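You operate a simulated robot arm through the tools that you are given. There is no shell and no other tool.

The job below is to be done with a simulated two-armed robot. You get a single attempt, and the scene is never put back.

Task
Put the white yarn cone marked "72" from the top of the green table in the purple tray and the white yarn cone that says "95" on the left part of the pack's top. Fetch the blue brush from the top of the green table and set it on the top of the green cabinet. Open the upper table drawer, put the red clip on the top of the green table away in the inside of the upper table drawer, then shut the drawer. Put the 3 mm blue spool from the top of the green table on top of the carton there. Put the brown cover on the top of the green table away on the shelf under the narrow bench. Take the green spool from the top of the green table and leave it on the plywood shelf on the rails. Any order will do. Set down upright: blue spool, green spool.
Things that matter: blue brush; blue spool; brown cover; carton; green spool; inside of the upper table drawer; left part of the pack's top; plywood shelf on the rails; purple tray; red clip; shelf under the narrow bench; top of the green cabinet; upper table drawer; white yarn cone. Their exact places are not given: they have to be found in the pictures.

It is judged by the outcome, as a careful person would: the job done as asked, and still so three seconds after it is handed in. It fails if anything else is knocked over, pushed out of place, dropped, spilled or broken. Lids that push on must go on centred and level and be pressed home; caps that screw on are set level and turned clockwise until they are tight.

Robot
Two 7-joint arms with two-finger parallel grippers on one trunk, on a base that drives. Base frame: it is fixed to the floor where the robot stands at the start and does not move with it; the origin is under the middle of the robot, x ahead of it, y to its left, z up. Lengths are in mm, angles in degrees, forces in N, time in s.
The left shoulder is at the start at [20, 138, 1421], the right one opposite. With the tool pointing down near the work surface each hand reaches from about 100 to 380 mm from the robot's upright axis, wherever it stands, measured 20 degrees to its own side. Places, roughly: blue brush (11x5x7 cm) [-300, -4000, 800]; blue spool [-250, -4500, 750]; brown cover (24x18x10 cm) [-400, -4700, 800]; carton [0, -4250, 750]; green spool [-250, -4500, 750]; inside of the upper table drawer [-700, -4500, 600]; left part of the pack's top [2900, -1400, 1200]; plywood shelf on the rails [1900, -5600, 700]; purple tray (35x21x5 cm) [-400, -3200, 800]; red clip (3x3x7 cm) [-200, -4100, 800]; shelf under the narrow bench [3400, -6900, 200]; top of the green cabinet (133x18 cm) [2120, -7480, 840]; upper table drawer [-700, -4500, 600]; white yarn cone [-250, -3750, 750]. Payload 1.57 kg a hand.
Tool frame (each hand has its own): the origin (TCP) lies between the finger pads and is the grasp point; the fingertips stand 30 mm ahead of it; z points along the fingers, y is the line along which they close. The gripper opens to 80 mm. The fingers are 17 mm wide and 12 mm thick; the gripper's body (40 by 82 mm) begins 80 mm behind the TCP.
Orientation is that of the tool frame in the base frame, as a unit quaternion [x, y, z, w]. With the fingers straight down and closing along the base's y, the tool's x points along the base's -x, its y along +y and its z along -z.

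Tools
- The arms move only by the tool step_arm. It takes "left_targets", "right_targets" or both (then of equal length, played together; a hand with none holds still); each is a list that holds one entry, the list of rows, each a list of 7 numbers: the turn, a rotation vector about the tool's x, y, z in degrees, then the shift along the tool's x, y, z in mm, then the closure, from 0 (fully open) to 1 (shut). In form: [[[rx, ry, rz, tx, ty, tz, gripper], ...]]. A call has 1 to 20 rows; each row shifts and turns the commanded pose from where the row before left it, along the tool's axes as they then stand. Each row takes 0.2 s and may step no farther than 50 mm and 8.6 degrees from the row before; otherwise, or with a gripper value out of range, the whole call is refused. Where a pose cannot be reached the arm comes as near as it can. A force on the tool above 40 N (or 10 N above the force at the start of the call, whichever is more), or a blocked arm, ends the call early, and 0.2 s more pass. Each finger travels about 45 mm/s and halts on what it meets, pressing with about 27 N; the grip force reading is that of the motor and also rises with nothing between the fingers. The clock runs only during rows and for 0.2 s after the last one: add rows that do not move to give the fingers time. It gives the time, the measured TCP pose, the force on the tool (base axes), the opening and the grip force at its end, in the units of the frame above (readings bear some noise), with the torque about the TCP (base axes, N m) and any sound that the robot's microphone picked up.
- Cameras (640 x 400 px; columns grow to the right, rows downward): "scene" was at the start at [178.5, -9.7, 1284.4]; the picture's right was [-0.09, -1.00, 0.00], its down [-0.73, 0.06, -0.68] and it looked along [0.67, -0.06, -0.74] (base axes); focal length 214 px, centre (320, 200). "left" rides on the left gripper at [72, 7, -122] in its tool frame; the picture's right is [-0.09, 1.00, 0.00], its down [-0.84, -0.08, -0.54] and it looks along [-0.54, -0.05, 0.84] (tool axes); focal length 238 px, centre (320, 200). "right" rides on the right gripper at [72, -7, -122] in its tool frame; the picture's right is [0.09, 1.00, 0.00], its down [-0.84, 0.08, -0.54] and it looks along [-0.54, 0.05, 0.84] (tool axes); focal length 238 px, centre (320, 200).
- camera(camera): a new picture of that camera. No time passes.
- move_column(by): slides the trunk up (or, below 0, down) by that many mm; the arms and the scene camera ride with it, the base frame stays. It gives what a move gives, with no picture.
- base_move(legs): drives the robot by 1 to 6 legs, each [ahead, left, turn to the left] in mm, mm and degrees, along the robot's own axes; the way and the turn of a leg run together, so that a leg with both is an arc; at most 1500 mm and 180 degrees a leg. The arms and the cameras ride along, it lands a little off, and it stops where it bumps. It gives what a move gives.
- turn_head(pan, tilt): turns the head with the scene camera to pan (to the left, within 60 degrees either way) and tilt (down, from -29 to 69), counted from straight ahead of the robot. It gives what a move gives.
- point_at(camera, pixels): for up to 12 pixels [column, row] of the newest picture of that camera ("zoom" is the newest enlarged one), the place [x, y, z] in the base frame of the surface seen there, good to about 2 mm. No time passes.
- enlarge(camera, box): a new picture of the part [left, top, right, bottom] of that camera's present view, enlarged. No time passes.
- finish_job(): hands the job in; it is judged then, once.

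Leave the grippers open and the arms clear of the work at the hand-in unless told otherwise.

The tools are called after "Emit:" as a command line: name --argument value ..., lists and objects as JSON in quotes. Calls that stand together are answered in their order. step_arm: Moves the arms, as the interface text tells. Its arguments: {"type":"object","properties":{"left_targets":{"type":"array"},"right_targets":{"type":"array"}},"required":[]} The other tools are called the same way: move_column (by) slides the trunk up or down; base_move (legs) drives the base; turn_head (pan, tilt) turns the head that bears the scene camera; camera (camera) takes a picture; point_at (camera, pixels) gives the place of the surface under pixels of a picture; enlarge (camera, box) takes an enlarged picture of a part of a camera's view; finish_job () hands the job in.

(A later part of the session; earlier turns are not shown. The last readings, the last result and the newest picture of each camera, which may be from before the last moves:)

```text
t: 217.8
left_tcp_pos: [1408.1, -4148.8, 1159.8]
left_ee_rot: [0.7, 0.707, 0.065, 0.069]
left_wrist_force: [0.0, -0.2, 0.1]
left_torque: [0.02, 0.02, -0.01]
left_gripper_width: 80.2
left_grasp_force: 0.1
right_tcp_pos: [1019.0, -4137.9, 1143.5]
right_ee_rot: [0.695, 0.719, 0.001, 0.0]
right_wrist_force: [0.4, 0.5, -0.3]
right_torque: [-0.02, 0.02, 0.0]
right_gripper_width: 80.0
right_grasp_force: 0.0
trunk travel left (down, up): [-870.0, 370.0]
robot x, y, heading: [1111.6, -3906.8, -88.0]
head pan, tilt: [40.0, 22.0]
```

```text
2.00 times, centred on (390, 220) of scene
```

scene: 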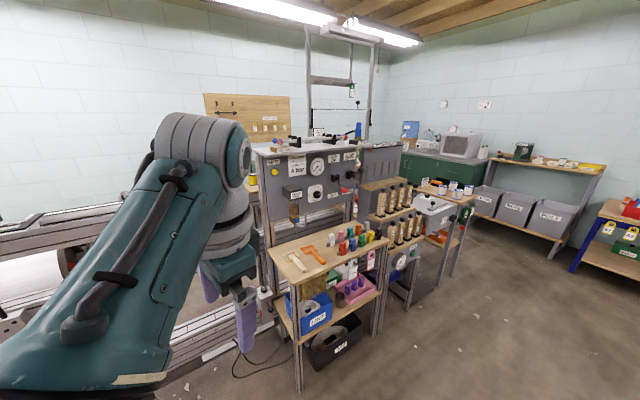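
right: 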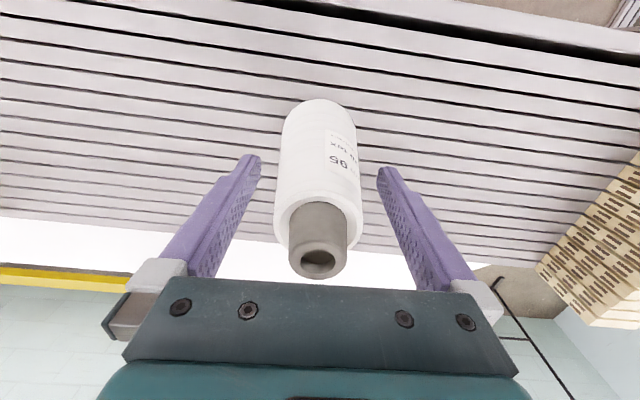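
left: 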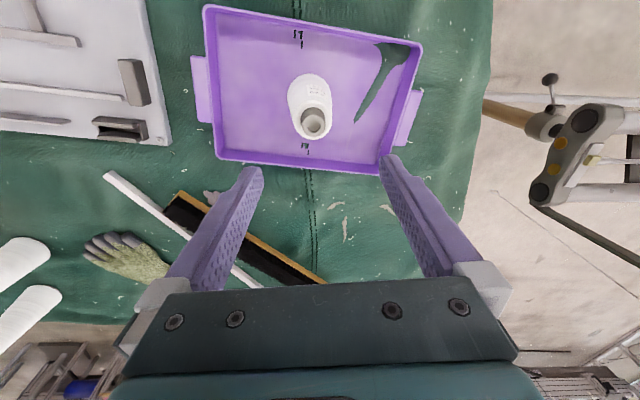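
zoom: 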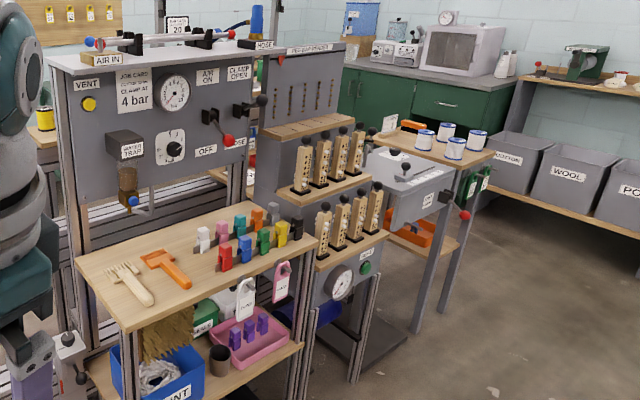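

The green cabinet is at the back; the plywood shelves are along the rails. First the blue spool: I turn to face -x and go above the table's far side.

Emit:
turn_head --pan 0 --tilt 55

Emit:
base_move --legs '[[0, 0, -92], [650, 600, 0]]'

Emit:
camera --camera "scene"

```text
t: 218.9
left_tcp_pos: [1407.7, -4148.8, 1160.0]
left_ee_rot: [0.7, 0.708, 0.066, 0.069]
left_wrist_force: [-0.6, 0.9, -0.2]
left_torque: [-0.01, 0.02, 0.04]
left_gripper_width: 80.1
left_grasp_force: 0.0
right_tcp_pos: [1019.6, -4138.4, 1142.9]
right_ee_rot: [0.696, 0.718, 0.0, -0.001]
right_wrist_force: [0.2, 0.3, -0.3]
right_torque: [-0.04, -0.02, 0.0]
right_gripper_width: 79.9
right_grasp_force: 0.0
trunk travel left (down, up): [-870.0, 370.0]
robot x, y, heading: [1112.4, -3909.8, -88.1]
head pan, tilt: [0.0, 55.0]
```

```text
t: 227.4
left_tcp_pos: [221.7, -4798.1, 1159.5]
left_ee_rot: [0.995, -0.011, -0.005, 0.095]
left_wrist_force: [-0.1, -0.7, 0.1]
left_torque: [0.01, -0.02, -0.05]
left_gripper_width: 79.9
left_grasp_force: 0.2
right_tcp_pos: [246.6, -4409.2, 1142.7]
right_ee_rot: [1.0, 0.0, 0.0, 0.0]
right_wrist_force: [-1.1, -0.2, -0.2]
right_torque: [0.01, 0.01, 0.0]
right_gripper_width: 79.9
right_grasp_force: 0.1
trunk travel left (down, up): [-870.0, 370.0]
robot x, y, heading: [474.1, -4511.0, 180.2]
head pan, tilt: [0.0, 55.0]
```

```text
taken
```

scene: 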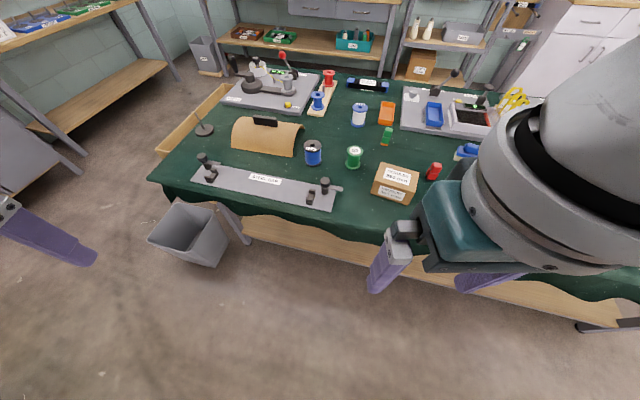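

I drive so the right hand comes above the blue spool at (-245,-4538).

Emit:
base_move --legs '[[480, 127, 0]]'

Emit:
camera --camera "right"

```text
t: 230.3
left_tcp_pos: [-254.9, -4925.1, 1160.7]
left_ee_rot: [0.995, -0.011, -0.004, 0.095]
left_wrist_force: [0.0, -0.3, 0.3]
left_torque: [0.0, -0.04, 0.01]
left_gripper_width: 79.7
left_grasp_force: 0.0
right_tcp_pos: [-231.6, -4538.1, 1142.8]
right_ee_rot: [1.0, 0.0, 0.001, -0.001]
right_wrist_force: [0.7, 0.7, -0.2]
right_torque: [-0.03, 0.01, 0.02]
right_gripper_width: 79.9
right_grasp_force: 0.1
trunk travel left (down, up): [-870.0, 370.0]
robot x, y, heading: [-0.1, -4636.7, 180.0]
head pan, tilt: [0.0, 55.0]
```

```text
taken
```

right: 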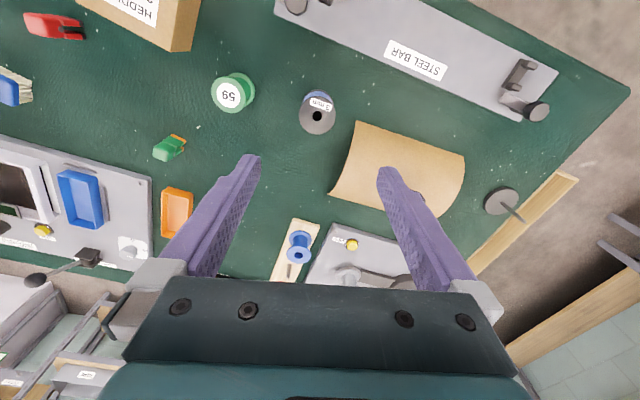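

Emit:
enlarge --camera "right" --box '[180, 60, 380, 185]'

Emit:
point_at --camera "right" --pixels '[[317, 117], [317, 132], [300, 115], [335, 115], [318, 97], [228, 96], [213, 96], [244, 96], [160, 0], [193, 50], [240, 78], [410, 180]]'

```text
3.20 times, centred on (280, 122) of right
```

zoom: 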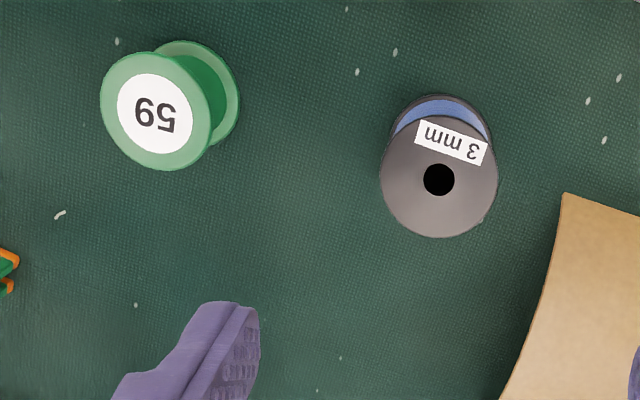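

```text
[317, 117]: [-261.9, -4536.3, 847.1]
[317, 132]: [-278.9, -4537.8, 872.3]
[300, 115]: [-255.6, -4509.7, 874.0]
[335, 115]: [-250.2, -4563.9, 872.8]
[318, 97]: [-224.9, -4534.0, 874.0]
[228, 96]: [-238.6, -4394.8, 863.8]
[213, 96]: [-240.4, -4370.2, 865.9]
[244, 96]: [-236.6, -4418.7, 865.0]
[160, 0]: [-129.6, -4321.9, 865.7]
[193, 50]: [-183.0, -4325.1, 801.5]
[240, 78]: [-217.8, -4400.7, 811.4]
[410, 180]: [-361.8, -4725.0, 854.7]
```

"3 mm" is confirmed on the blue spool. Its centre ≈ (-253,-4537), top z≈873, diameter ≈59 mm. Green spool centre ≈ (-237,-4394.5), top 865. I lower the trunk 120 mm and bring the right hand over the blue spool.

Emit:
move_column --by -120

Emit:
step_arm --right_targets '[[[0, 0, 0, -21.4, -1, 0, 0.0], [0, 0, 0, 0, 0, 40, 0.0], [0, 0, 0, 0, 0, 40, 0.0], [0, 0, 0, 0, 0, 0, 0.0], [0, 0, 0, 0, 0, 0, 0.0]]]'

Emit:
camera --camera "right"

```text
t: 231.8
left_tcp_pos: [-255.0, -4924.0, 1040.3]
left_ee_rot: [0.995, -0.011, -0.004, 0.095]
left_wrist_force: [-0.2, 0.0, -0.2]
left_torque: [0.0, -0.04, -0.02]
left_gripper_width: 80.2
left_grasp_force: 0.1
right_tcp_pos: [-230.0, -4536.5, 1023.9]
right_ee_rot: [1.0, 0.0, 0.001, -0.001]
right_wrist_force: [-0.6, 0.0, -0.6]
right_torque: [0.02, 0.02, -0.02]
right_gripper_width: 80.0
right_grasp_force: 0.0
trunk travel left (down, up): [-750.0, 490.0]
robot x, y, heading: [-0.9, -4642.0, 180.3]
head pan, tilt: [0.0, 55.0]
```

```text
t: 233.0
left_tcp_pos: [-255.9, -4925.7, 1040.6]
left_ee_rot: [0.995, -0.011, -0.005, 0.095]
left_wrist_force: [0.9, 0.2, -0.9]
left_torque: [0.01, 0.02, 0.01]
left_gripper_width: 80.2
left_grasp_force: 0.1
right_tcp_pos: [-251.1, -4536.1, 941.6]
right_ee_rot: [1.0, 0.0, 0.001, 0.0]
right_wrist_force: [-0.1, 0.1, -0.7]
right_torque: [-0.04, 0.0, 0.01]
right_gripper_width: 79.8
right_grasp_force: 0.1
trunk travel left (down, up): [-750.0, 490.0]
robot x, y, heading: [-1.4, -4637.6, 180.1]
head pan, tilt: [0.0, 55.0]
```

```text
taken
```

right: 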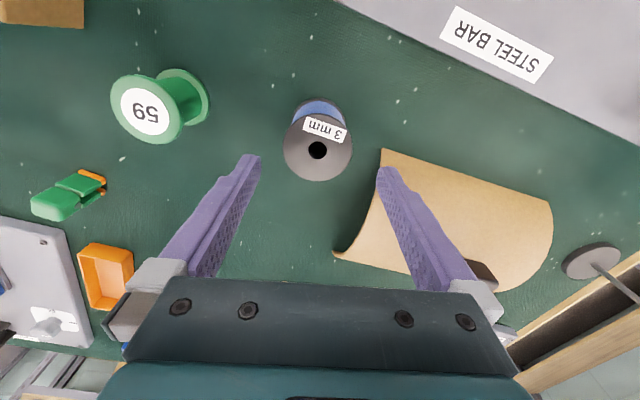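

I check the clearance of the -y finger to the brown cover's nearest corner.

Emit:
point_at --camera "right" --pixels '[[384, 152], [380, 165], [335, 252], [360, 210], [550, 205], [480, 270], [318, 148], [300, 148], [343, 148], [318, 172]]'

```text
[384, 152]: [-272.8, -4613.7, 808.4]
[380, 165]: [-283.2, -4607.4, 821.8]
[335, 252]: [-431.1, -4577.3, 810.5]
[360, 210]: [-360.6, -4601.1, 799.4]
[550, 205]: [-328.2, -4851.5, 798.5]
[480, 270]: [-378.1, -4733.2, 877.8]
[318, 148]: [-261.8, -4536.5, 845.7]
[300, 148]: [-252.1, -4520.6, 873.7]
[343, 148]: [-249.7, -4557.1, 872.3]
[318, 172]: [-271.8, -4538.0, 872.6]
```

Clear by about 26 mm. Down 105 mm to TCP z≈836 and close.

Emit:
step_arm --right_targets '[[[0, 0, 0, -1.5, 0, 40, 0.0], [0, 0, 0, 0, 0, 40, 0.0], [0, 0, 0, 0, 0, 25, 0.0], [0, 0, 0, 0, 0, 0, 0.0], [0, 0, 0, 0, 0, 0, 0.4], [0, 0, 0, 0, 0, 0, 0.8], [0, 0, 0, 0, 0, 0, 1.0], [0, 0, 0, 0, 0, 0, 1.0]]]'

Emit:
camera --camera "right"

```text
t: 234.8
left_tcp_pos: [-254.2, -4924.7, 1040.1]
left_ee_rot: [0.995, -0.01, -0.005, 0.095]
left_wrist_force: [-0.7, 0.9, 0.5]
left_torque: [-0.02, 0.01, 0.05]
left_gripper_width: 80.1
left_grasp_force: 0.0
right_tcp_pos: [-252.1, -4536.1, 838.7]
right_ee_rot: [1.0, 0.001, 0.001, 0.0]
right_wrist_force: [0.4, -0.8, -0.6]
right_torque: [0.0, -0.01, 0.02]
right_gripper_width: 56.4
right_grasp_force: 26.4
trunk travel left (down, up): [-750.0, 490.0]
robot x, y, heading: [-2.8, -4634.2, 180.2]
head pan, tilt: [0.0, 55.0]
```

```text
taken
```

right: 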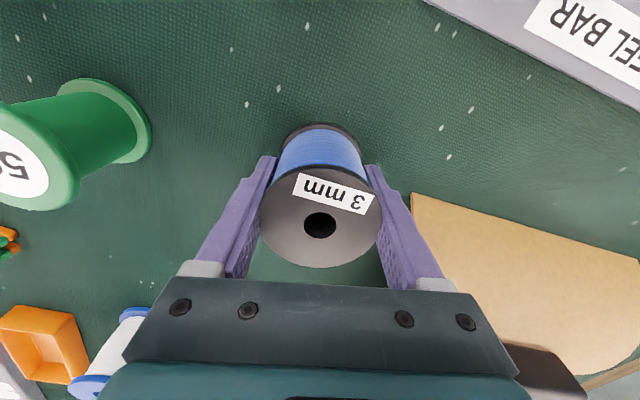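

The blue spool is gripped (56 mm). I lift it 130 mm and look for the carton's exact top with the scene camera.

Emit:
step_arm --right_targets '[[[0, 0, 0, 0, 0, -30, 1.0], [0, 0, 0, 0, 0, -40, 1.0], [0, 0, 0, 0, 0, -40, 1.0], [0, 0, 0, 0, 0, -20, 1.0], [0, 0, 0, 0, 0, 0, 1.0]]]'

Emit:
base_move --legs '[[-117, -100, 0]]'

Emit:
camera --camera "right"

Emit:
turn_head --pan -45 --tilt 65

Emit:
camera --camera "scene"

```text
t: 236.0
left_tcp_pos: [-255.1, -4924.5, 1040.5]
left_ee_rot: [0.995, -0.012, -0.004, 0.096]
left_wrist_force: [-0.5, 0.3, -0.4]
left_torque: [-0.01, -0.02, -0.02]
left_gripper_width: 79.9
left_grasp_force: 0.0
right_tcp_pos: [-254.4, -4536.2, 969.4]
right_ee_rot: [1.0, 0.0, 0.001, -0.001]
right_wrist_force: [0.2, -0.6, -1.0]
right_torque: [-0.02, 0.04, 0.0]
right_gripper_width: 56.5
right_grasp_force: 26.8
trunk travel left (down, up): [-750.0, 490.0]
robot x, y, heading: [-3.0, -4637.2, 179.9]
head pan, tilt: [0.0, 55.0]
```

```text
t: 237.4
left_tcp_pos: [-138.7, -4826.7, 1041.4]
left_ee_rot: [0.995, -0.01, -0.005, 0.095]
left_wrist_force: [0.0, -0.2, 0.3]
left_torque: [0.02, -0.02, 0.03]
left_gripper_width: 79.9
left_grasp_force: 0.0
right_tcp_pos: [-138.7, -4436.3, 968.4]
right_ee_rot: [1.0, 0.001, 0.001, 0.0]
right_wrist_force: [-0.3, 0.1, -1.0]
right_torque: [0.0, 0.02, 0.0]
right_gripper_width: 56.7
right_grasp_force: 27.0
trunk travel left (down, up): [-750.0, 490.0]
robot x, y, heading: [107.5, -4533.9, -180.1]
head pan, tilt: [0.0, 55.0]
```

```text
taken
```

right: 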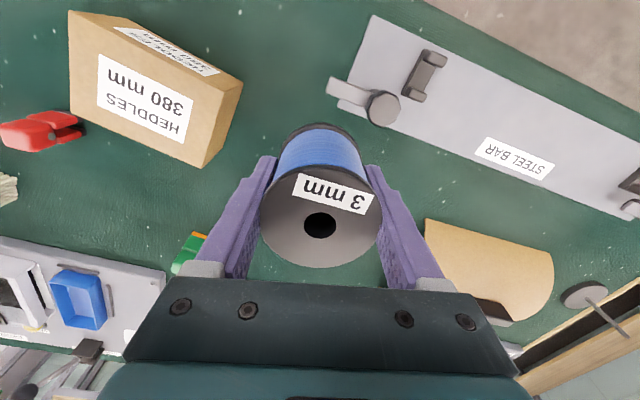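

```text
t: 238.5
left_tcp_pos: [-138.9, -4826.4, 1041.3]
left_ee_rot: [0.995, -0.01, -0.005, 0.094]
left_wrist_force: [0.4, 0.7, 0.0]
left_torque: [-0.02, -0.01, 0.02]
left_gripper_width: 79.9
left_grasp_force: 0.1
right_tcp_pos: [-137.4, -4436.2, 968.5]
right_ee_rot: [1.0, 0.002, 0.0, 0.0]
right_wrist_force: [0.7, 0.0, -1.2]
right_torque: [-0.02, 0.02, 0.0]
right_gripper_width: 56.6
right_grasp_force: 27.3
trunk travel left (down, up): [-750.0, 490.0]
robot x, y, heading: [112.4, -4537.3, -180.1]
head pan, tilt: [-45.0, 65.0]
```

```text
taken
```

scene: 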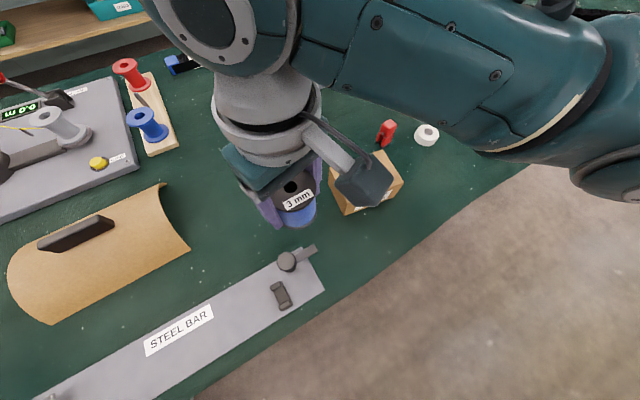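

I read the carton's corners in the right picture: candidates (98,52), (70,100), (205,165), (225,88), (243,82), (130,20).

Emit:
point_at --camera "right" --pixels '[[76, 20], [78, 110], [200, 162], [220, 92], [240, 84], [130, 22], [145, 95], [168, 50], [97, 55], [215, 130], [72, 60], [160, 60]]'

Emit:
enlarge --camera "right" --box '[40, 0, 260, 175]'

```text
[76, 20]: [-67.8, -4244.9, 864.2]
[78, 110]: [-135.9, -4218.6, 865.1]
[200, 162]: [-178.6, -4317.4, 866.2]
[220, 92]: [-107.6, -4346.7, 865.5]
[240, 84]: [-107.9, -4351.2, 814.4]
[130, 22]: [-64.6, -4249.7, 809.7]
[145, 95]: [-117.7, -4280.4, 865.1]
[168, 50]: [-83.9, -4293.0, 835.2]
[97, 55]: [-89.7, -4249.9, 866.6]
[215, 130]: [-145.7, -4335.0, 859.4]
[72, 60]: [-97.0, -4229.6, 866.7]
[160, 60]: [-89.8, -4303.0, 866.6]
```

```text
2.29 times, centred on (150, 88) of right
```

zoom: 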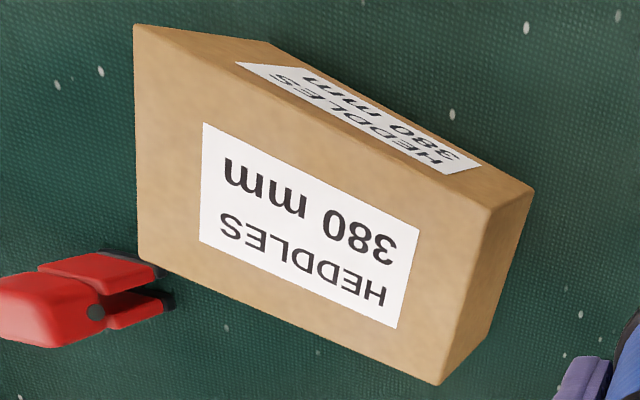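

The carton's top is 119×79 mm, centre ≈ (-121,-4280), z≈866. I drive so that the spool is over it: (+17,+156).

Emit:
base_move --legs '[[-17, -156, 0]]'

Emit:
camera --camera "right"

```text
t: 239.9
left_tcp_pos: [-122.7, -4670.4, 1040.5]
left_ee_rot: [0.995, -0.011, -0.004, 0.095]
left_wrist_force: [-0.2, -0.1, -0.3]
left_torque: [-0.04, -0.02, 0.02]
left_gripper_width: 79.9
left_grasp_force: 0.1
right_tcp_pos: [-122.1, -4281.4, 968.8]
right_ee_rot: [1.0, 0.001, 0.001, 0.0]
right_wrist_force: [-0.6, -0.6, -1.0]
right_torque: [-0.02, -0.01, -0.05]
right_gripper_width: 56.4
right_grasp_force: 26.9
trunk travel left (down, up): [-750.0, 490.0]
robot x, y, heading: [127.7, -4380.9, -179.6]
head pan, tilt: [-45.0, 65.0]
```

```text
taken
```

right: 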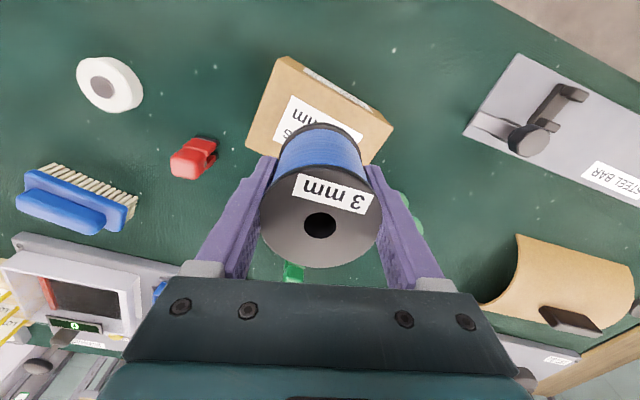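

TCP (-122,-4281). I lower 59 mm, then in small steps.

Emit:
step_arm --right_targets '[[[0, 0, 0, 1, 0, 30, 1.0], [0, 0, 0, 0, 0, 29, 1.0], [0, 0, 0, 0, 0, 0, 1.0]]]'

Emit:
step_arm --right_targets '[[[0, 0, 0, 0, 0, 2, 1.0], [0, 0, 0, 0, 0, 0, 1.0]]]'

Emit:
step_arm --right_targets '[[[0, 0, 0, 0, 0, 1.5, 1.0], [0, 0, 0, 0, 0, 0, 1.0]]]'

```text
t: 240.8
left_tcp_pos: [-122.7, -4670.0, 1041.3]
left_ee_rot: [0.995, -0.01, -0.005, 0.096]
left_wrist_force: [-0.2, -0.6, -0.6]
left_torque: [0.0, 0.01, -0.01]
left_gripper_width: 80.1
left_grasp_force: 0.0
right_tcp_pos: [-120.9, -4280.7, 908.8]
right_ee_rot: [1.0, 0.002, 0.0, 0.0]
right_wrist_force: [-0.9, 0.6, -1.6]
right_torque: [-0.04, -0.02, -0.04]
right_gripper_width: 56.2
right_grasp_force: 27.4
trunk travel left (down, up): [-750.0, 490.0]
robot x, y, heading: [129.3, -4380.4, -180.0]
head pan, tilt: [-45.0, 65.0]
```

```text
t: 241.3
left_tcp_pos: [-122.7, -4669.7, 1040.5]
left_ee_rot: [0.995, -0.01, -0.004, 0.095]
left_wrist_force: [-1.0, 0.0, 0.7]
left_torque: [0.03, 0.03, 0.02]
left_gripper_width: 80.0
left_grasp_force: 0.1
right_tcp_pos: [-120.7, -4280.7, 909.2]
right_ee_rot: [1.0, 0.002, 0.001, 0.0]
right_wrist_force: [-0.1, 0.2, 0.0]
right_torque: [-0.01, 0.02, -0.01]
right_gripper_width: 56.5
right_grasp_force: 26.6
trunk travel left (down, up): [-750.0, 490.0]
robot x, y, heading: [128.0, -4379.9, -179.9]
head pan, tilt: [-45.0, 65.0]
```

```text
t: 241.9
left_tcp_pos: [-122.3, -4671.5, 1041.4]
left_ee_rot: [0.995, -0.011, -0.004, 0.095]
left_wrist_force: [0.4, 0.0, 0.4]
left_torque: [-0.04, 0.01, 0.01]
left_gripper_width: 80.3
left_grasp_force: 0.1
right_tcp_pos: [-119.7, -4280.2, 906.1]
right_ee_rot: [1.0, 0.001, 0.001, 0.0]
right_wrist_force: [-0.1, 0.6, -0.8]
right_torque: [0.01, 0.0, -0.02]
right_gripper_width: 56.6
right_grasp_force: 27.1
trunk travel left (down, up): [-750.0, 490.0]
robot x, y, heading: [129.2, -4381.9, -179.6]
head pan, tilt: [-45.0, 65.0]
```

Emit:
step_arm --right_targets '[[[0, 0, 0, 0, 0, 1.5, 1.0], [0, 0, 0, 0, 0, 0, 1.0]]]'

Emit:
step_arm --right_targets '[[[0, 0, 0, 0, 0, 1.0, 1.0], [0, 0, 0, 0, 0, 0, 1.0]]]'

```text
t: 242.6
left_tcp_pos: [-121.1, -4670.3, 1040.2]
left_ee_rot: [0.995, -0.01, -0.004, 0.095]
left_wrist_force: [-0.3, -0.7, -0.1]
left_torque: [-0.01, -0.02, 0.03]
left_gripper_width: 80.1
left_grasp_force: 0.1
right_tcp_pos: [-121.1, -4280.9, 904.3]
right_ee_rot: [1.0, 0.001, 0.001, 0.0]
right_wrist_force: [-0.2, -0.6, -0.6]
right_torque: [-0.01, -0.03, -0.01]
right_gripper_width: 56.3
right_grasp_force: 26.7
trunk travel left (down, up): [-750.0, 490.0]
robot x, y, heading: [129.2, -4382.9, -179.7]
head pan, tilt: [-45.0, 65.0]
```

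```text
t: 243.2
left_tcp_pos: [-122.0, -4670.4, 1039.8]
left_ee_rot: [0.995, -0.01, -0.004, 0.095]
left_wrist_force: [0.6, -0.4, 1.2]
left_torque: [0.01, 0.02, 0.02]
left_gripper_width: 80.1
left_grasp_force: 0.1
right_tcp_pos: [-121.2, -4280.4, 903.4]
right_ee_rot: [1.0, 0.002, 0.0, 0.0]
right_wrist_force: [1.0, 0.3, 6.1]
right_torque: [-0.02, -0.01, -0.02]
right_gripper_width: 56.4
right_grasp_force: 26.8
trunk travel left (down, up): [-750.0, 490.0]
robot x, y, heading: [129.1, -4380.1, -179.8]
head pan, tilt: [-45.0, 65.0]
```

The spool touches the carton (6 N). I open the gripper.

Emit:
step_arm --right_targets '[[[0, 0, 0, 0, 0, 0, 0.2], [0, 0, 0, 0, 0, 0, 0.1], [0, 0, 0, 0, 0, 0, 0.0], [0, 0, 0, 0, 0, 0, 0.0], [0, 0, 0, 0, 0, 0, 0.0]]]'

Emit:
step_arm --right_targets '[[[0, 0, 0, 0, 0, -40, 0.0], [0, 0, 0, 0, 0, -40, 0.0], [0, 0, 0, 0, 0, -40, 0.0], [0, 0, 0, 0, 0, 0, 0.0]]]'

Emit:
camera --camera "right"

```text
t: 244.3
left_tcp_pos: [-122.6, -4669.5, 1040.8]
left_ee_rot: [0.995, -0.01, -0.004, 0.096]
left_wrist_force: [-0.1, -0.3, 0.5]
left_torque: [0.02, -0.01, -0.01]
left_gripper_width: 79.9
left_grasp_force: 0.1
right_tcp_pos: [-121.0, -4280.6, 904.2]
right_ee_rot: [1.0, 0.002, 0.002, -0.001]
right_wrist_force: [-0.3, 0.1, -0.3]
right_torque: [-0.03, 0.01, -0.02]
right_gripper_width: 79.8
right_grasp_force: 0.1
trunk travel left (down, up): [-750.0, 490.0]
robot x, y, heading: [130.7, -4384.1, -179.8]
head pan, tilt: [-45.0, 65.0]
```

```text
t: 245.3
left_tcp_pos: [-122.8, -4670.0, 1040.1]
left_ee_rot: [0.995, -0.01, -0.005, 0.095]
left_wrist_force: [-0.2, 0.3, 0.4]
left_torque: [0.03, -0.01, 0.02]
left_gripper_width: 79.8
left_grasp_force: 0.1
right_tcp_pos: [-120.0, -4280.8, 1022.0]
right_ee_rot: [1.0, 0.002, 0.001, 0.0]
right_wrist_force: [0.0, 0.7, 0.4]
right_torque: [-0.02, -0.01, 0.0]
right_gripper_width: 80.0
right_grasp_force: 0.1
trunk travel left (down, up): [-750.0, 490.0]
robot x, y, heading: [129.8, -4382.2, -179.8]
head pan, tilt: [-45.0, 65.0]
```

```text
taken
```

right: 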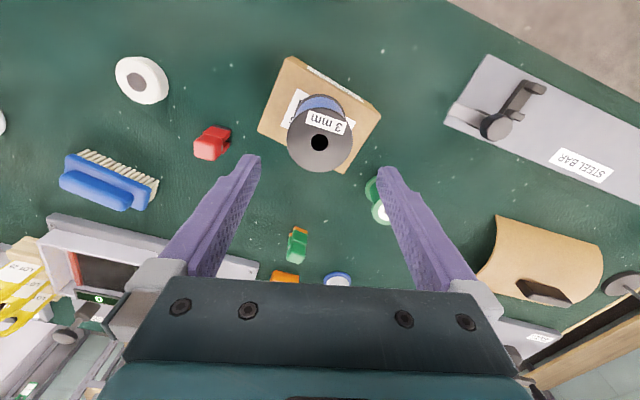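

The blue spool stands on the carton. Next I check if the left arm can level out when it's lowered (more extended): lower it 120 mm and rotate +11° about its x.

Emit:
step_arm --left_targets '[[[0, 0, 0, 0, 0, 40, 0.0], [0, 0, 0, 0, 0, 40, 0.0], [4, 0, 0, 0, 0, 20, 0.0], [4, 0, 0, 0, 0, 0, 0.0], [3, 0, 0, 0, 0, 0, 0.0], [0, 0, 0, 0, 0, 0, 0.0], [0, 0, 0, 0, 0, 0, 0.0]]]'

```text
t: 246.9
left_tcp_pos: [-123.8, -4688.6, 942.5]
left_ee_rot: [1.0, -0.011, -0.004, -0.001]
left_wrist_force: [-1.2, -0.7, 0.1]
left_torque: [0.02, -0.01, 0.0]
left_gripper_width: 79.7
left_grasp_force: 0.0
right_tcp_pos: [-120.4, -4280.6, 1022.0]
right_ee_rot: [1.0, 0.002, 0.0, 0.0]
right_wrist_force: [-0.5, -0.9, 0.2]
right_torque: [0.02, 0.01, -0.01]
right_gripper_width: 80.0
right_grasp_force: 0.1
trunk travel left (down, up): [-750.0, 490.0]
robot x, y, heading: [126.1, -4384.9, -179.8]
head pan, tilt: [-45.0, 65.0]
```

The left hand is now level. I bring it inward 135 mm as well.

Emit:
step_arm --left_targets '[[[0, 0, 0, 0, -45, 0, 0.0], [0, 0, 0, 0, -45, 0, 0.0], [0, 0, 0, 0, -45, 0, 0.0], [0, 0, 0, 0, 0, 0, 0.0], [0, 0, 0, 0, 0, 0, 0.0]]]'

```text
t: 248.3
left_tcp_pos: [-125.2, -4592.2, 945.2]
left_ee_rot: [0.999, -0.011, -0.006, 0.047]
left_wrist_force: [-0.6, 0.0, -0.6]
left_torque: [0.0, -0.02, -0.02]
left_gripper_width: 79.8
left_grasp_force: 0.0
right_tcp_pos: [-120.7, -4282.1, 1021.6]
right_ee_rot: [1.0, 0.002, 0.001, 0.0]
right_wrist_force: [-0.1, 0.2, 0.4]
right_torque: [0.0, 0.01, 0.01]
right_gripper_width: 80.0
right_grasp_force: 0.1
trunk travel left (down, up): [-750.0, 490.0]
robot x, y, heading: [131.2, -4379.7, -180.3]
head pan, tilt: [-45.0, 65.0]
stopped in row 5 (left hand): the arm was blocked; the commanded pose is now the measured one
```

I give the left arm more extension: trunk up 150, left hand down 150 with levelling and a further inward move.

Emit:
move_column --by 150

Emit:
step_arm --left_targets '[[[0, 0, 0, 0, 0, 45, 0.0], [0, 0, 0, 0, 0, 45, 0.0], [2.7, 0, 0, 0, 0, 45, 0.0], [2.7, 0, 0, 0, -20, 0, 0.0], [0, 0, 0, 0, -40, 0, 0.0], [0, 0, 0, 0, 0, 0, 0.0], [0, 0, 0, 0, 0, 0, 0.0]]]'

```text
t: 250.1
left_tcp_pos: [-123.9, -4591.8, 1094.2]
left_ee_rot: [0.999, -0.011, -0.006, 0.046]
left_wrist_force: [0.0, -0.3, 0.6]
left_torque: [0.02, -0.02, 0.0]
left_gripper_width: 79.7
left_grasp_force: 0.0
right_tcp_pos: [-120.8, -4281.3, 1171.3]
right_ee_rot: [1.0, 0.002, 0.001, 0.0]
right_wrist_force: [0.8, -0.3, -0.3]
right_torque: [0.04, -0.01, -0.02]
right_gripper_width: 79.7
right_grasp_force: 0.0
trunk travel left (down, up): [-900.0, 340.0]
robot x, y, heading: [126.5, -4383.7, -179.8]
head pan, tilt: [-45.0, 65.0]
```

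```text
t: 251.7
left_tcp_pos: [-122.6, -4537.4, 961.3]
left_ee_rot: [1.0, -0.01, -0.006, -0.007]
left_wrist_force: [0.7, -0.7, -0.1]
left_torque: [0.02, 0.01, 0.03]
left_gripper_width: 80.1
left_grasp_force: 0.1
right_tcp_pos: [-120.0, -4281.0, 1171.4]
right_ee_rot: [1.0, 0.001, 0.0, 0.0]
right_wrist_force: [-0.3, 1.1, 0.4]
right_torque: [-0.01, -0.01, 0.0]
right_gripper_width: 79.9
right_grasp_force: 0.1
trunk travel left (down, up): [-900.0, 340.0]
robot x, y, heading: [130.2, -4380.4, -179.8]
head pan, tilt: [-45.0, 65.0]
```

The left hand is level at a good place now. I drive so the left hand gets over the green spool at (-237,-4394).

Emit:
base_move --legs '[[110, -142, 0]]'

Emit:
camera --camera "left"

```text
t: 253.2
left_tcp_pos: [-234.6, -4392.2, 960.1]
left_ee_rot: [1.0, -0.013, -0.005, -0.007]
left_wrist_force: [0.1, -1.0, 0.3]
left_torque: [0.0, 0.02, 0.04]
left_gripper_width: 79.9
left_grasp_force: 0.0
right_tcp_pos: [-228.4, -4135.3, 1171.0]
right_ee_rot: [1.0, -0.001, 0.0, 0.0]
right_wrist_force: [0.3, -0.1, 0.2]
right_torque: [0.02, -0.01, 0.04]
right_gripper_width: 80.0
right_grasp_force: 0.2
trunk travel left (down, up): [-900.0, 340.0]
robot x, y, heading: [17.0, -4240.8, 179.9]
head pan, tilt: [-45.0, 65.0]
```

```text
taken
```

left: 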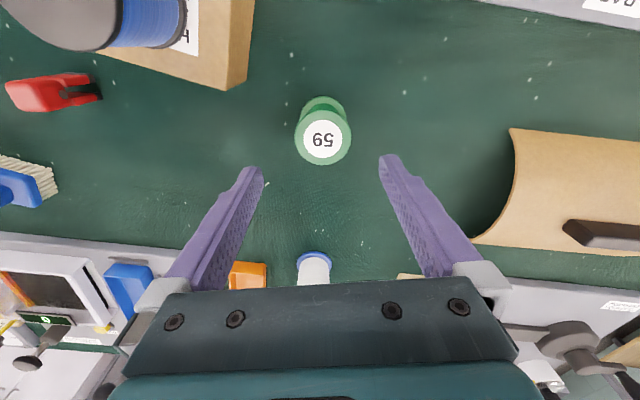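

Emit:
point_at --camera "left" --pixels '[[322, 137], [298, 137], [347, 137], [322, 160], [322, 114], [322, 107]]'

```text
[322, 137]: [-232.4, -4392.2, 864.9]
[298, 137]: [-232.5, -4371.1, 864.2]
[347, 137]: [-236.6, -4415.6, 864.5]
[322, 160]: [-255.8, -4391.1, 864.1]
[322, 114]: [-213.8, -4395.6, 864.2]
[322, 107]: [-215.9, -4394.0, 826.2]
```

Green spool's top centre ≈ (-235.5,-4393.3). I go down 122 mm and close the left gripper.

Emit:
step_arm --left_targets '[[[0, 0, 0, -1, 1, 40, 0.0], [0, 0, 0, 0, 0, 40, 0.0], [0, 0, 0, 0, 0, 40, 0.0], [0, 0, 0, 0, 0, 2, 0.0], [0, 0, 0, 0, 0, 0, 0.0]]]'

Emit:
camera --camera "left"

```text
t: 254.4
left_tcp_pos: [-223.5, -4393.8, 909.4]
left_ee_rot: [1.0, -0.013, -0.006, -0.007]
left_wrist_force: [-0.7, 0.3, -0.3]
left_torque: [0.0, 0.05, 0.0]
left_gripper_width: 80.2
left_grasp_force: 0.1
left hand out of reach, approached as far as the arm can: row 2, 3
right_tcp_pos: [-229.3, -4136.2, 1170.9]
right_ee_rot: [1.0, -0.002, 0.0, 0.0]
right_wrist_force: [0.6, 0.3, 0.3]
right_torque: [0.03, 0.0, 0.04]
right_gripper_width: 80.2
right_grasp_force: 0.1
trunk travel left (down, up): [-900.0, 340.0]
robot x, y, heading: [18.3, -4239.3, 179.8]
head pan, tilt: [-45.0, 65.0]
```

```text
taken
```

left: 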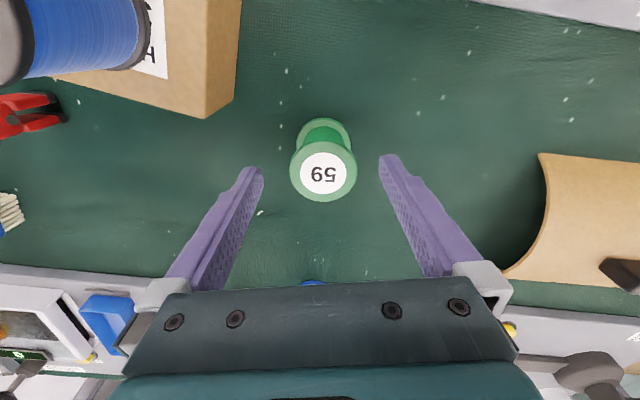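

At the arm's full length. I lower the trunk 40 mm and look where the hand comes.

Emit:
move_column --by -40

Emit:
step_arm --left_targets '[[[0, 0, 0, 0, 0, 0, 0.0], [0, 0, 0, 0, 0, 0, 0.0]]]'

```text
t: 255.2
left_tcp_pos: [-223.8, -4392.9, 868.8]
left_ee_rot: [1.0, -0.014, -0.005, -0.007]
left_wrist_force: [0.6, -0.1, 0.1]
left_torque: [0.0, -0.02, 0.01]
left_gripper_width: 80.0
left_grasp_force: 0.0
right_tcp_pos: [-228.5, -4137.2, 1131.9]
right_ee_rot: [1.0, 0.0, 0.001, -0.001]
right_wrist_force: [0.3, -0.3, -0.2]
right_torque: [0.0, 0.03, 0.04]
right_gripper_width: 80.0
right_grasp_force: 0.1
trunk travel left (down, up): [-860.0, 380.0]
robot x, y, heading: [18.7, -4239.3, 179.9]
head pan, tilt: [-45.0, 65.0]
```

```text
t: 255.8
left_tcp_pos: [-223.0, -4392.8, 868.9]
left_ee_rot: [1.0, -0.013, -0.006, -0.006]
left_wrist_force: [0.2, 0.6, -0.9]
left_torque: [0.01, 0.0, 0.0]
left_gripper_width: 80.4
left_grasp_force: 0.0
right_tcp_pos: [-229.4, -4136.4, 1131.7]
right_ee_rot: [1.0, -0.001, 0.001, 0.0]
right_wrist_force: [0.1, 0.0, 0.1]
right_torque: [-0.01, 0.03, -0.01]
right_gripper_width: 80.0
right_grasp_force: 0.0
trunk travel left (down, up): [-860.0, 380.0]
robot x, y, heading: [19.6, -4240.1, 179.8]
head pan, tilt: [-45.0, 65.0]
```

The fingers already straddle the spool's top. I move the base ahead 12 mm, then the trunk down 32 mm.

Emit:
base_move --legs '[[12, 0, 0]]'

Emit:
move_column --by -32

Emit:
camera --camera "left"

```text
t: 256.6
left_tcp_pos: [-234.6, -4391.6, 868.8]
left_ee_rot: [1.0, -0.013, -0.006, -0.008]
left_wrist_force: [0.5, -0.1, 0.2]
left_torque: [0.0, -0.03, -0.04]
left_gripper_width: 80.2
left_grasp_force: 0.2
right_tcp_pos: [-242.3, -4137.3, 1130.7]
right_ee_rot: [1.0, -0.001, 0.001, 0.0]
right_wrist_force: [1.3, -0.6, -0.2]
right_torque: [0.0, -0.02, 0.03]
right_gripper_width: 79.9
right_grasp_force: 0.0
trunk travel left (down, up): [-860.0, 380.0]
robot x, y, heading: [6.8, -4238.1, 179.8]
head pan, tilt: [-45.0, 65.0]
```

```text
t: 257.4
left_tcp_pos: [-235.5, -4394.0, 837.9]
left_ee_rot: [1.0, -0.013, -0.006, -0.007]
left_wrist_force: [0.2, -0.4, 0.3]
left_torque: [0.0, 0.02, -0.02]
left_gripper_width: 80.1
left_grasp_force: 0.0
right_tcp_pos: [-242.5, -4136.5, 1099.6]
right_ee_rot: [1.0, -0.001, 0.001, -0.001]
right_wrist_force: [0.1, -0.9, 0.0]
right_torque: [0.0, 0.02, 0.02]
right_gripper_width: 79.9
right_grasp_force: 0.1
trunk travel left (down, up): [-828.0, 412.0]
robot x, y, heading: [5.8, -4239.8, 179.7]
head pan, tilt: [-45.0, 65.0]
```

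```text
taken
```

left: 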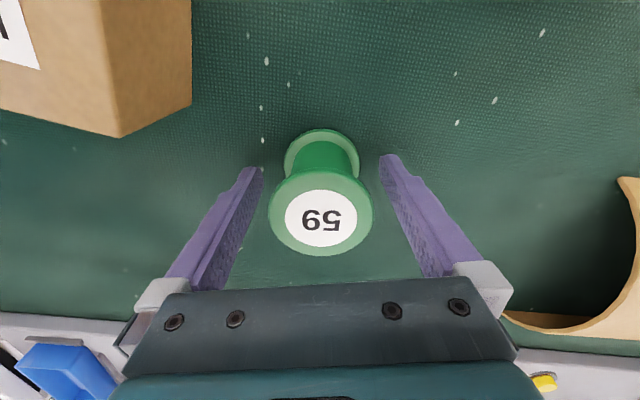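

The spool is centred. I lower 3 mm more so the tips also reach the bottom flange, then close.

Emit:
move_column --by -3

Emit:
step_arm --left_targets '[[[0, 0, 0, 0, 0, 0, 0.3], [0, 0, 0, 0, 0, 0, 0.6], [0, 0, 0, 0, 0, 0, 1.0], [0, 0, 0, 0, 0, 0, 1.0], [0, 0, 0, 0, 0, 0, 1.0], [0, 0, 0, 0, 0, 0, 1.0]]]'

Emit:
move_column --by 20

Emit:
camera --camera "left"

```text
t: 257.9
left_tcp_pos: [-234.3, -4393.7, 834.1]
left_ee_rot: [1.0, -0.013, -0.006, -0.007]
left_wrist_force: [0.7, -0.5, 0.2]
left_torque: [-0.02, 0.0, 0.0]
left_gripper_width: 80.2
left_grasp_force: 0.1
right_tcp_pos: [-241.5, -4135.9, 1096.8]
right_ee_rot: [1.0, -0.001, 0.001, 0.0]
right_wrist_force: [0.4, 0.2, 0.3]
right_torque: [-0.01, 0.02, 0.0]
right_gripper_width: 80.1
right_grasp_force: 0.0
trunk travel left (down, up): [-825.0, 415.0]
robot x, y, heading: [8.9, -4240.0, 179.9]
head pan, tilt: [-45.0, 65.0]
```

```text
t: 259.3
left_tcp_pos: [-235.1, -4394.3, 834.5]
left_ee_rot: [1.0, -0.014, -0.006, -0.007]
left_wrist_force: [0.9, -0.3, 2.0]
left_torque: [-0.08, 0.0, -0.03]
left_gripper_width: 52.0
left_grasp_force: 26.8
right_tcp_pos: [-242.6, -4135.7, 1097.2]
right_ee_rot: [1.0, -0.001, 0.001, 0.0]
right_wrist_force: [0.6, 0.6, -0.2]
right_torque: [-0.01, -0.06, -0.03]
right_gripper_width: 80.2
right_grasp_force: 0.0
trunk travel left (down, up): [-825.0, 415.0]
robot x, y, heading: [5.5, -4236.1, 179.8]
head pan, tilt: [-45.0, 65.0]
```

```text
t: 259.9
left_tcp_pos: [-234.8, -4394.1, 854.6]
left_ee_rot: [1.0, -0.014, -0.006, -0.007]
left_wrist_force: [-0.4, -1.0, 0.1]
left_torque: [0.0, 0.0, 0.0]
left_gripper_width: 51.6
left_grasp_force: 27.5
right_tcp_pos: [-241.8, -4135.7, 1115.9]
right_ee_rot: [1.0, -0.001, 0.002, 0.0]
right_wrist_force: [0.1, -0.9, 0.6]
right_torque: [0.0, 0.03, 0.01]
right_gripper_width: 79.9
right_grasp_force: 0.0
trunk travel left (down, up): [-845.0, 395.0]
robot x, y, heading: [5.1, -4238.4, 180.0]
head pan, tilt: [-45.0, 65.0]
```

```text
taken
```

left: 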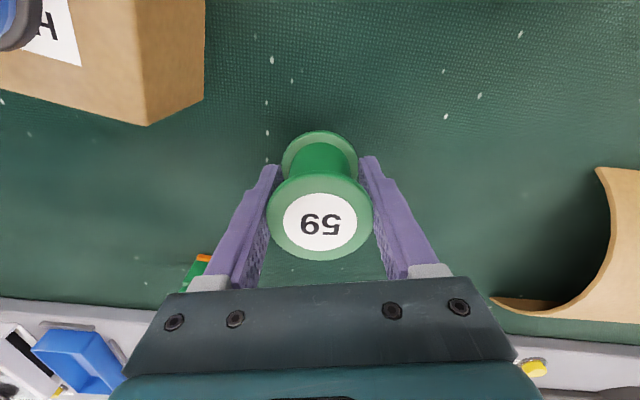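

The green spool is held. I raise the left hand 130 mm with its arm, then look at the brush with the right camera.

Emit:
step_arm --left_targets '[[[0, 0, 0, 0, 0, -40, 1.0], [0, 0, 0, 0, 0, -45, 1.0], [0, 0, 0, 0, 0, -45, 1.0], [0, 0, 0, 0, 0, 0, 1.0], [0, 0, 0, 0, 0, 0, 1.0]]]'

Emit:
camera --camera "right"

```text
t: 261.1
left_tcp_pos: [-235.0, -4394.8, 982.4]
left_ee_rot: [1.0, -0.013, -0.006, -0.007]
left_wrist_force: [-0.2, 0.8, -1.0]
left_torque: [0.0, 0.0, 0.0]
left_gripper_width: 51.7
left_grasp_force: 27.3
right_tcp_pos: [-241.9, -4134.5, 1114.9]
right_ee_rot: [1.0, -0.001, 0.002, 0.0]
right_wrist_force: [-0.6, -0.9, -0.2]
right_torque: [0.04, 0.03, 0.02]
right_gripper_width: 80.0
right_grasp_force: 0.0
trunk travel left (down, up): [-845.0, 395.0]
robot x, y, heading: [7.3, -4239.1, 179.9]
head pan, tilt: [-45.0, 65.0]
```

```text
taken
```

right: 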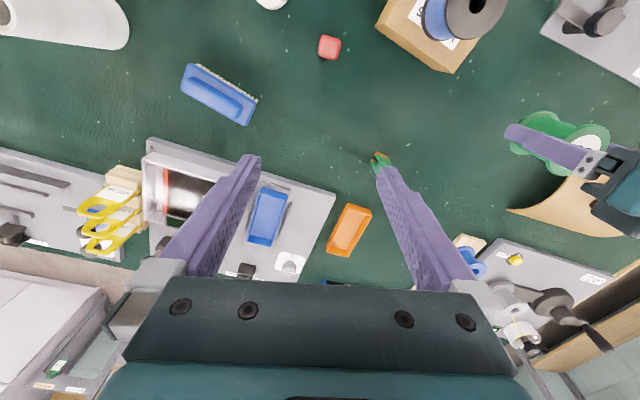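

Emit:
enlarge --camera "right" --box '[150, 40, 350, 165]'

Emit:
point_at --camera "right" --pixels '[[195, 88], [218, 100], [245, 112], [185, 85], [253, 110], [188, 68], [256, 98], [215, 93], [330, 47], [320, 47], [340, 47]]'

```text
3.20 times, centred on (250, 102) of right
```

zoom: 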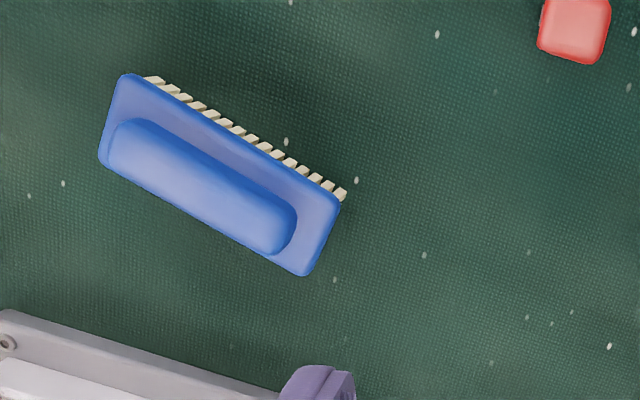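

```text
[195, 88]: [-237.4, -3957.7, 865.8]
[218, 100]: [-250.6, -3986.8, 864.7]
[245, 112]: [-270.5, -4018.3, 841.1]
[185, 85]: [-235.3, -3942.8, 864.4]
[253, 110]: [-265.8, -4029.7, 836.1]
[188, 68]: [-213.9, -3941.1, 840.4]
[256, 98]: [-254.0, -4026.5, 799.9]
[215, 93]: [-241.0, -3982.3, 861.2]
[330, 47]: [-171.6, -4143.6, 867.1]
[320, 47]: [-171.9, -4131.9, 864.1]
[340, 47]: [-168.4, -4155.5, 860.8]
```

The brush handle runs about 26° off the y axis. I read its ridge more exactly with the zoom.

Emit:
point_at --camera "zoom" --pixels '[[115, 145], [150, 165], [200, 190], [250, 217], [285, 235], [130, 125], [295, 212], [100, 160], [275, 255], [125, 78], [335, 205], [305, 272]]'

Emit:
step_arm --right_targets '[[[0, 0, -8, 0, 0, 0, 0.0], [0, 0, -8, 0, 0, 0, 0.0], [0, 0, -8, 0, 0, 0, 0.0], [0, 0, -8, 0, 0, 0, 0.0], [0, 0, -8, 0, 0, 0, 0.0], [0, 0, -8, 0, 0, 0, 0.0], [0, 0, -8, 0, 0, 0, 0.0], [0, 0, -7.7, 0, 0, 0, 0.0], [0, 0, 0, 0, 0, 0, 0.0], [0, 0, 0, 0, 0, 0, 0.0]]]'

```text
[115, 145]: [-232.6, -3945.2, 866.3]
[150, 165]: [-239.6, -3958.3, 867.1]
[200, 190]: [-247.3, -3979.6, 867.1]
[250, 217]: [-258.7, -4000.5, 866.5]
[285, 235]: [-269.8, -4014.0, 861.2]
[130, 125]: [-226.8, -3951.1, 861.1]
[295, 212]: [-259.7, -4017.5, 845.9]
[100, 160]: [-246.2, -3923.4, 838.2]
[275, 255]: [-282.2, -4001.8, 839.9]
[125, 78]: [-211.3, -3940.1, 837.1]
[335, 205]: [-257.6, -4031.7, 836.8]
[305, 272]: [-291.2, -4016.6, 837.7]
```

```text
t: 263.4
left_tcp_pos: [-233.6, -4395.6, 983.6]
left_ee_rot: [1.0, -0.013, -0.004, -0.007]
left_wrist_force: [-0.4, 0.2, -0.6]
left_torque: [-0.02, 0.01, 0.02]
left_gripper_width: 51.5
left_grasp_force: 27.2
right_tcp_pos: [-242.2, -4135.9, 1115.7]
right_ee_rot: [0.85, 0.527, 0.001, 0.0]
right_wrist_force: [0.1, 1.1, -0.7]
right_torque: [-0.03, 0.0, -0.02]
right_gripper_width: 80.2
right_grasp_force: 0.0
trunk travel left (down, up): [-845.0, 395.0]
robot x, y, heading: [10.4, -4239.8, 179.8]
head pan, tilt: [-45.0, 65.0]
```

The brush centre is (-251.5,-3978), handle top z≈867, plate z≈838. The right hand's yaw is right. I move the base right 155 mm, ahead 9.

Emit:
base_move --legs '[[9, -157, 0]]'

Emit:
camera --camera "right"

```text
t: 264.8
left_tcp_pos: [-242.6, -4238.6, 983.0]
left_ee_rot: [1.0, -0.013, -0.006, -0.007]
left_wrist_force: [-0.3, 0.3, -0.5]
left_torque: [-0.07, 0.01, 0.03]
left_gripper_width: 52.1
left_grasp_force: 27.1
right_tcp_pos: [-250.8, -3981.9, 1115.9]
right_ee_rot: [0.85, 0.527, 0.001, 0.0]
right_wrist_force: [0.3, -0.8, 0.1]
right_torque: [0.02, 0.01, -0.04]
right_gripper_width: 79.9
right_grasp_force: 0.0
trunk travel left (down, up): [-845.0, 395.0]
robot x, y, heading: [-1.8, -4084.8, 179.9]
head pan, tilt: [-45.0, 65.0]
```

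```text
taken
```

right: 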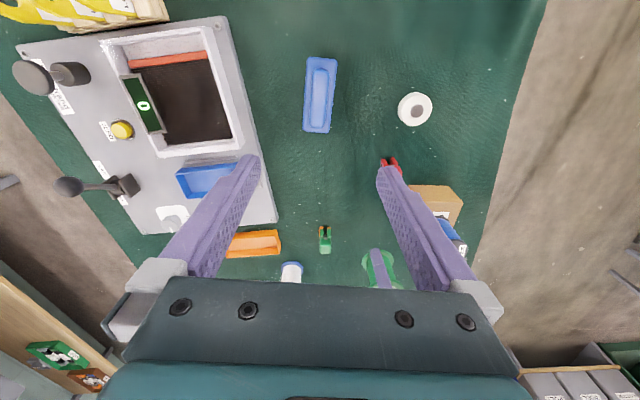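

The brush lies vertical in the picture at (320,95), as wanted. I go down 195 mm with a small correction.

Emit:
step_arm --right_targets '[[[0, 0, 0, 3, -2.4, 40, 0.0], [0, 0, 0, 0, 0, 40, 0.0], [0, 0, 0, 0, 0, 40, 0.0], [0, 0, 0, 0, 0, 40, 0.0], [0, 0, 0, 0, 0, 35, 0.0], [0, 0, 0, 0, 0, 0, 0.0], [0, 0, 0, 0, 0, 0, 0.0]]]'

Emit:
camera --camera "right"

```text
t: 266.4
left_tcp_pos: [-241.0, -4239.1, 983.3]
left_ee_rot: [1.0, -0.012, -0.006, -0.007]
left_wrist_force: [0.0, 1.3, -0.2]
left_torque: [0.02, 0.01, -0.01]
left_gripper_width: 51.8
left_grasp_force: 27.0
right_tcp_pos: [-249.3, -3975.3, 920.8]
right_ee_rot: [0.85, 0.526, 0.0, 0.001]
right_wrist_force: [0.5, -0.7, 0.1]
right_torque: [0.0, -0.03, -0.02]
right_gripper_width: 79.9
right_grasp_force: 0.1
trunk travel left (down, up): [-845.0, 395.0]
robot x, y, heading: [-2.0, -4082.7, 179.7]
head pan, tilt: [-45.0, 65.0]
```

```text
taken
```

right: 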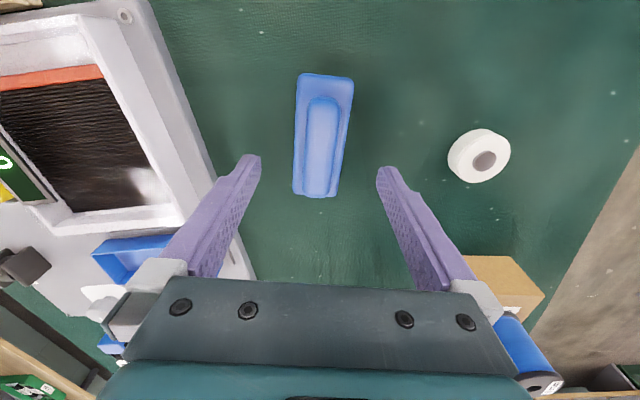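

Emit:
point_at --camera "right" --pixels '[[205, 195], [180, 215], [150, 120], [215, 210], [245, 262], [322, 150], [308, 150], [340, 150], [322, 100], [322, 190]]'

```text
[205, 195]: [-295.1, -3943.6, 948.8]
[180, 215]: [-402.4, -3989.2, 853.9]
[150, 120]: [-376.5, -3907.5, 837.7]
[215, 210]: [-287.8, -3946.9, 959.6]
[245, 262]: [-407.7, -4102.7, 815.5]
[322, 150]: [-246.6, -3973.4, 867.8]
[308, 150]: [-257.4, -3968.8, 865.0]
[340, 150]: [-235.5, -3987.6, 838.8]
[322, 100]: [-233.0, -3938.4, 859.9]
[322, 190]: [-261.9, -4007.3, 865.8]
```

Clear of the counter's frame. Down 47 mm and close on the handle.

Emit:
step_arm --right_targets '[[[0, 0, 0, -2, 1.5, 30, 0.0], [0, 0, 0, 0, 0, 17, 0.0], [0, 0, 0, 0, 0, 0, 0.0], [0, 0, 0, 0, 0, 0, 0.4], [0, 0, 0, 0, 0, 0, 0.8], [0, 0, 0, 0, 0, 0, 1.0], [0, 0, 0, 0, 0, 0, 1.0], [0, 0, 0, 0, 0, 0, 1.0]]]'

Emit:
camera --camera "right"

```text
t: 268.1
left_tcp_pos: [-243.0, -4238.1, 983.6]
left_ee_rot: [1.0, -0.014, -0.006, -0.008]
left_wrist_force: [-0.7, 1.2, -1.0]
left_torque: [-0.03, 0.01, 0.0]
left_gripper_width: 51.7
left_grasp_force: 27.2
right_tcp_pos: [-249.7, -3978.4, 873.3]
right_ee_rot: [0.85, 0.527, 0.0, 0.001]
right_wrist_force: [-0.1, 0.1, 0.5]
right_torque: [-0.02, 0.04, 0.03]
right_gripper_width: 25.3
right_grasp_force: 26.7
trunk travel left (down, up): [-845.0, 395.0]
robot x, y, heading: [-1.8, -4081.8, 179.9]
head pan, tilt: [-45.0, 65.0]
```

```text
taken
```

right: 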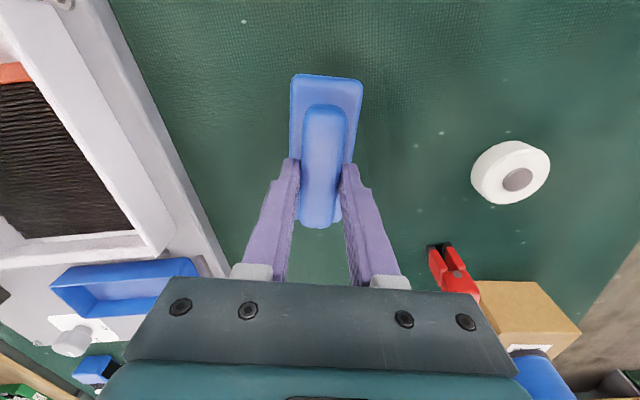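

The handle is gripped (25 mm). I lift by 150 mm with the arm and check.

Emit:
step_arm --right_targets '[[[0, 0, 0, 0, 0, -30, 1.0], [0, 0, 0, 0, 0, -40, 1.0], [0, 0, 0, 0, 0, -40, 1.0], [0, 0, 0, 0, 0, -40, 1.0], [0, 0, 0, 0, 0, 0, 1.0]]]'

Emit:
camera --camera "right"

```text
t: 269.4
left_tcp_pos: [-242.3, -4239.8, 982.3]
left_ee_rot: [1.0, -0.013, -0.005, -0.007]
left_wrist_force: [-0.3, 0.1, -0.6]
left_torque: [-0.01, 0.01, -0.01]
left_gripper_width: 51.7
left_grasp_force: 27.3
right_tcp_pos: [-252.8, -3981.5, 1024.4]
right_ee_rot: [0.85, 0.526, 0.001, 0.001]
right_wrist_force: [0.3, -0.2, -1.9]
right_torque: [0.02, -0.01, -0.03]
right_gripper_width: 25.4
right_grasp_force: 27.6
trunk travel left (down, up): [-845.0, 395.0]
robot x, y, heading: [0.7, -4080.8, 180.1]
head pan, tilt: [-45.0, 65.0]
```

```text
taken
```

right: 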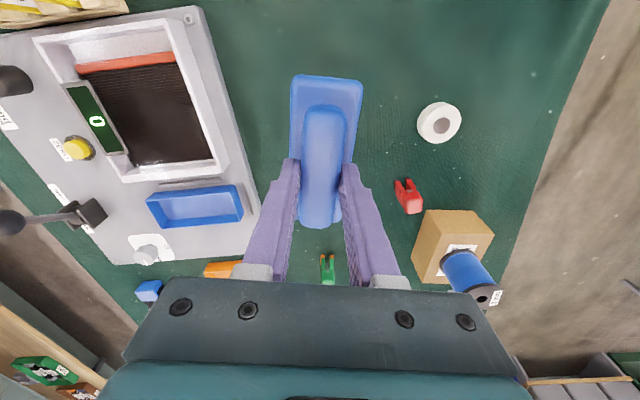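

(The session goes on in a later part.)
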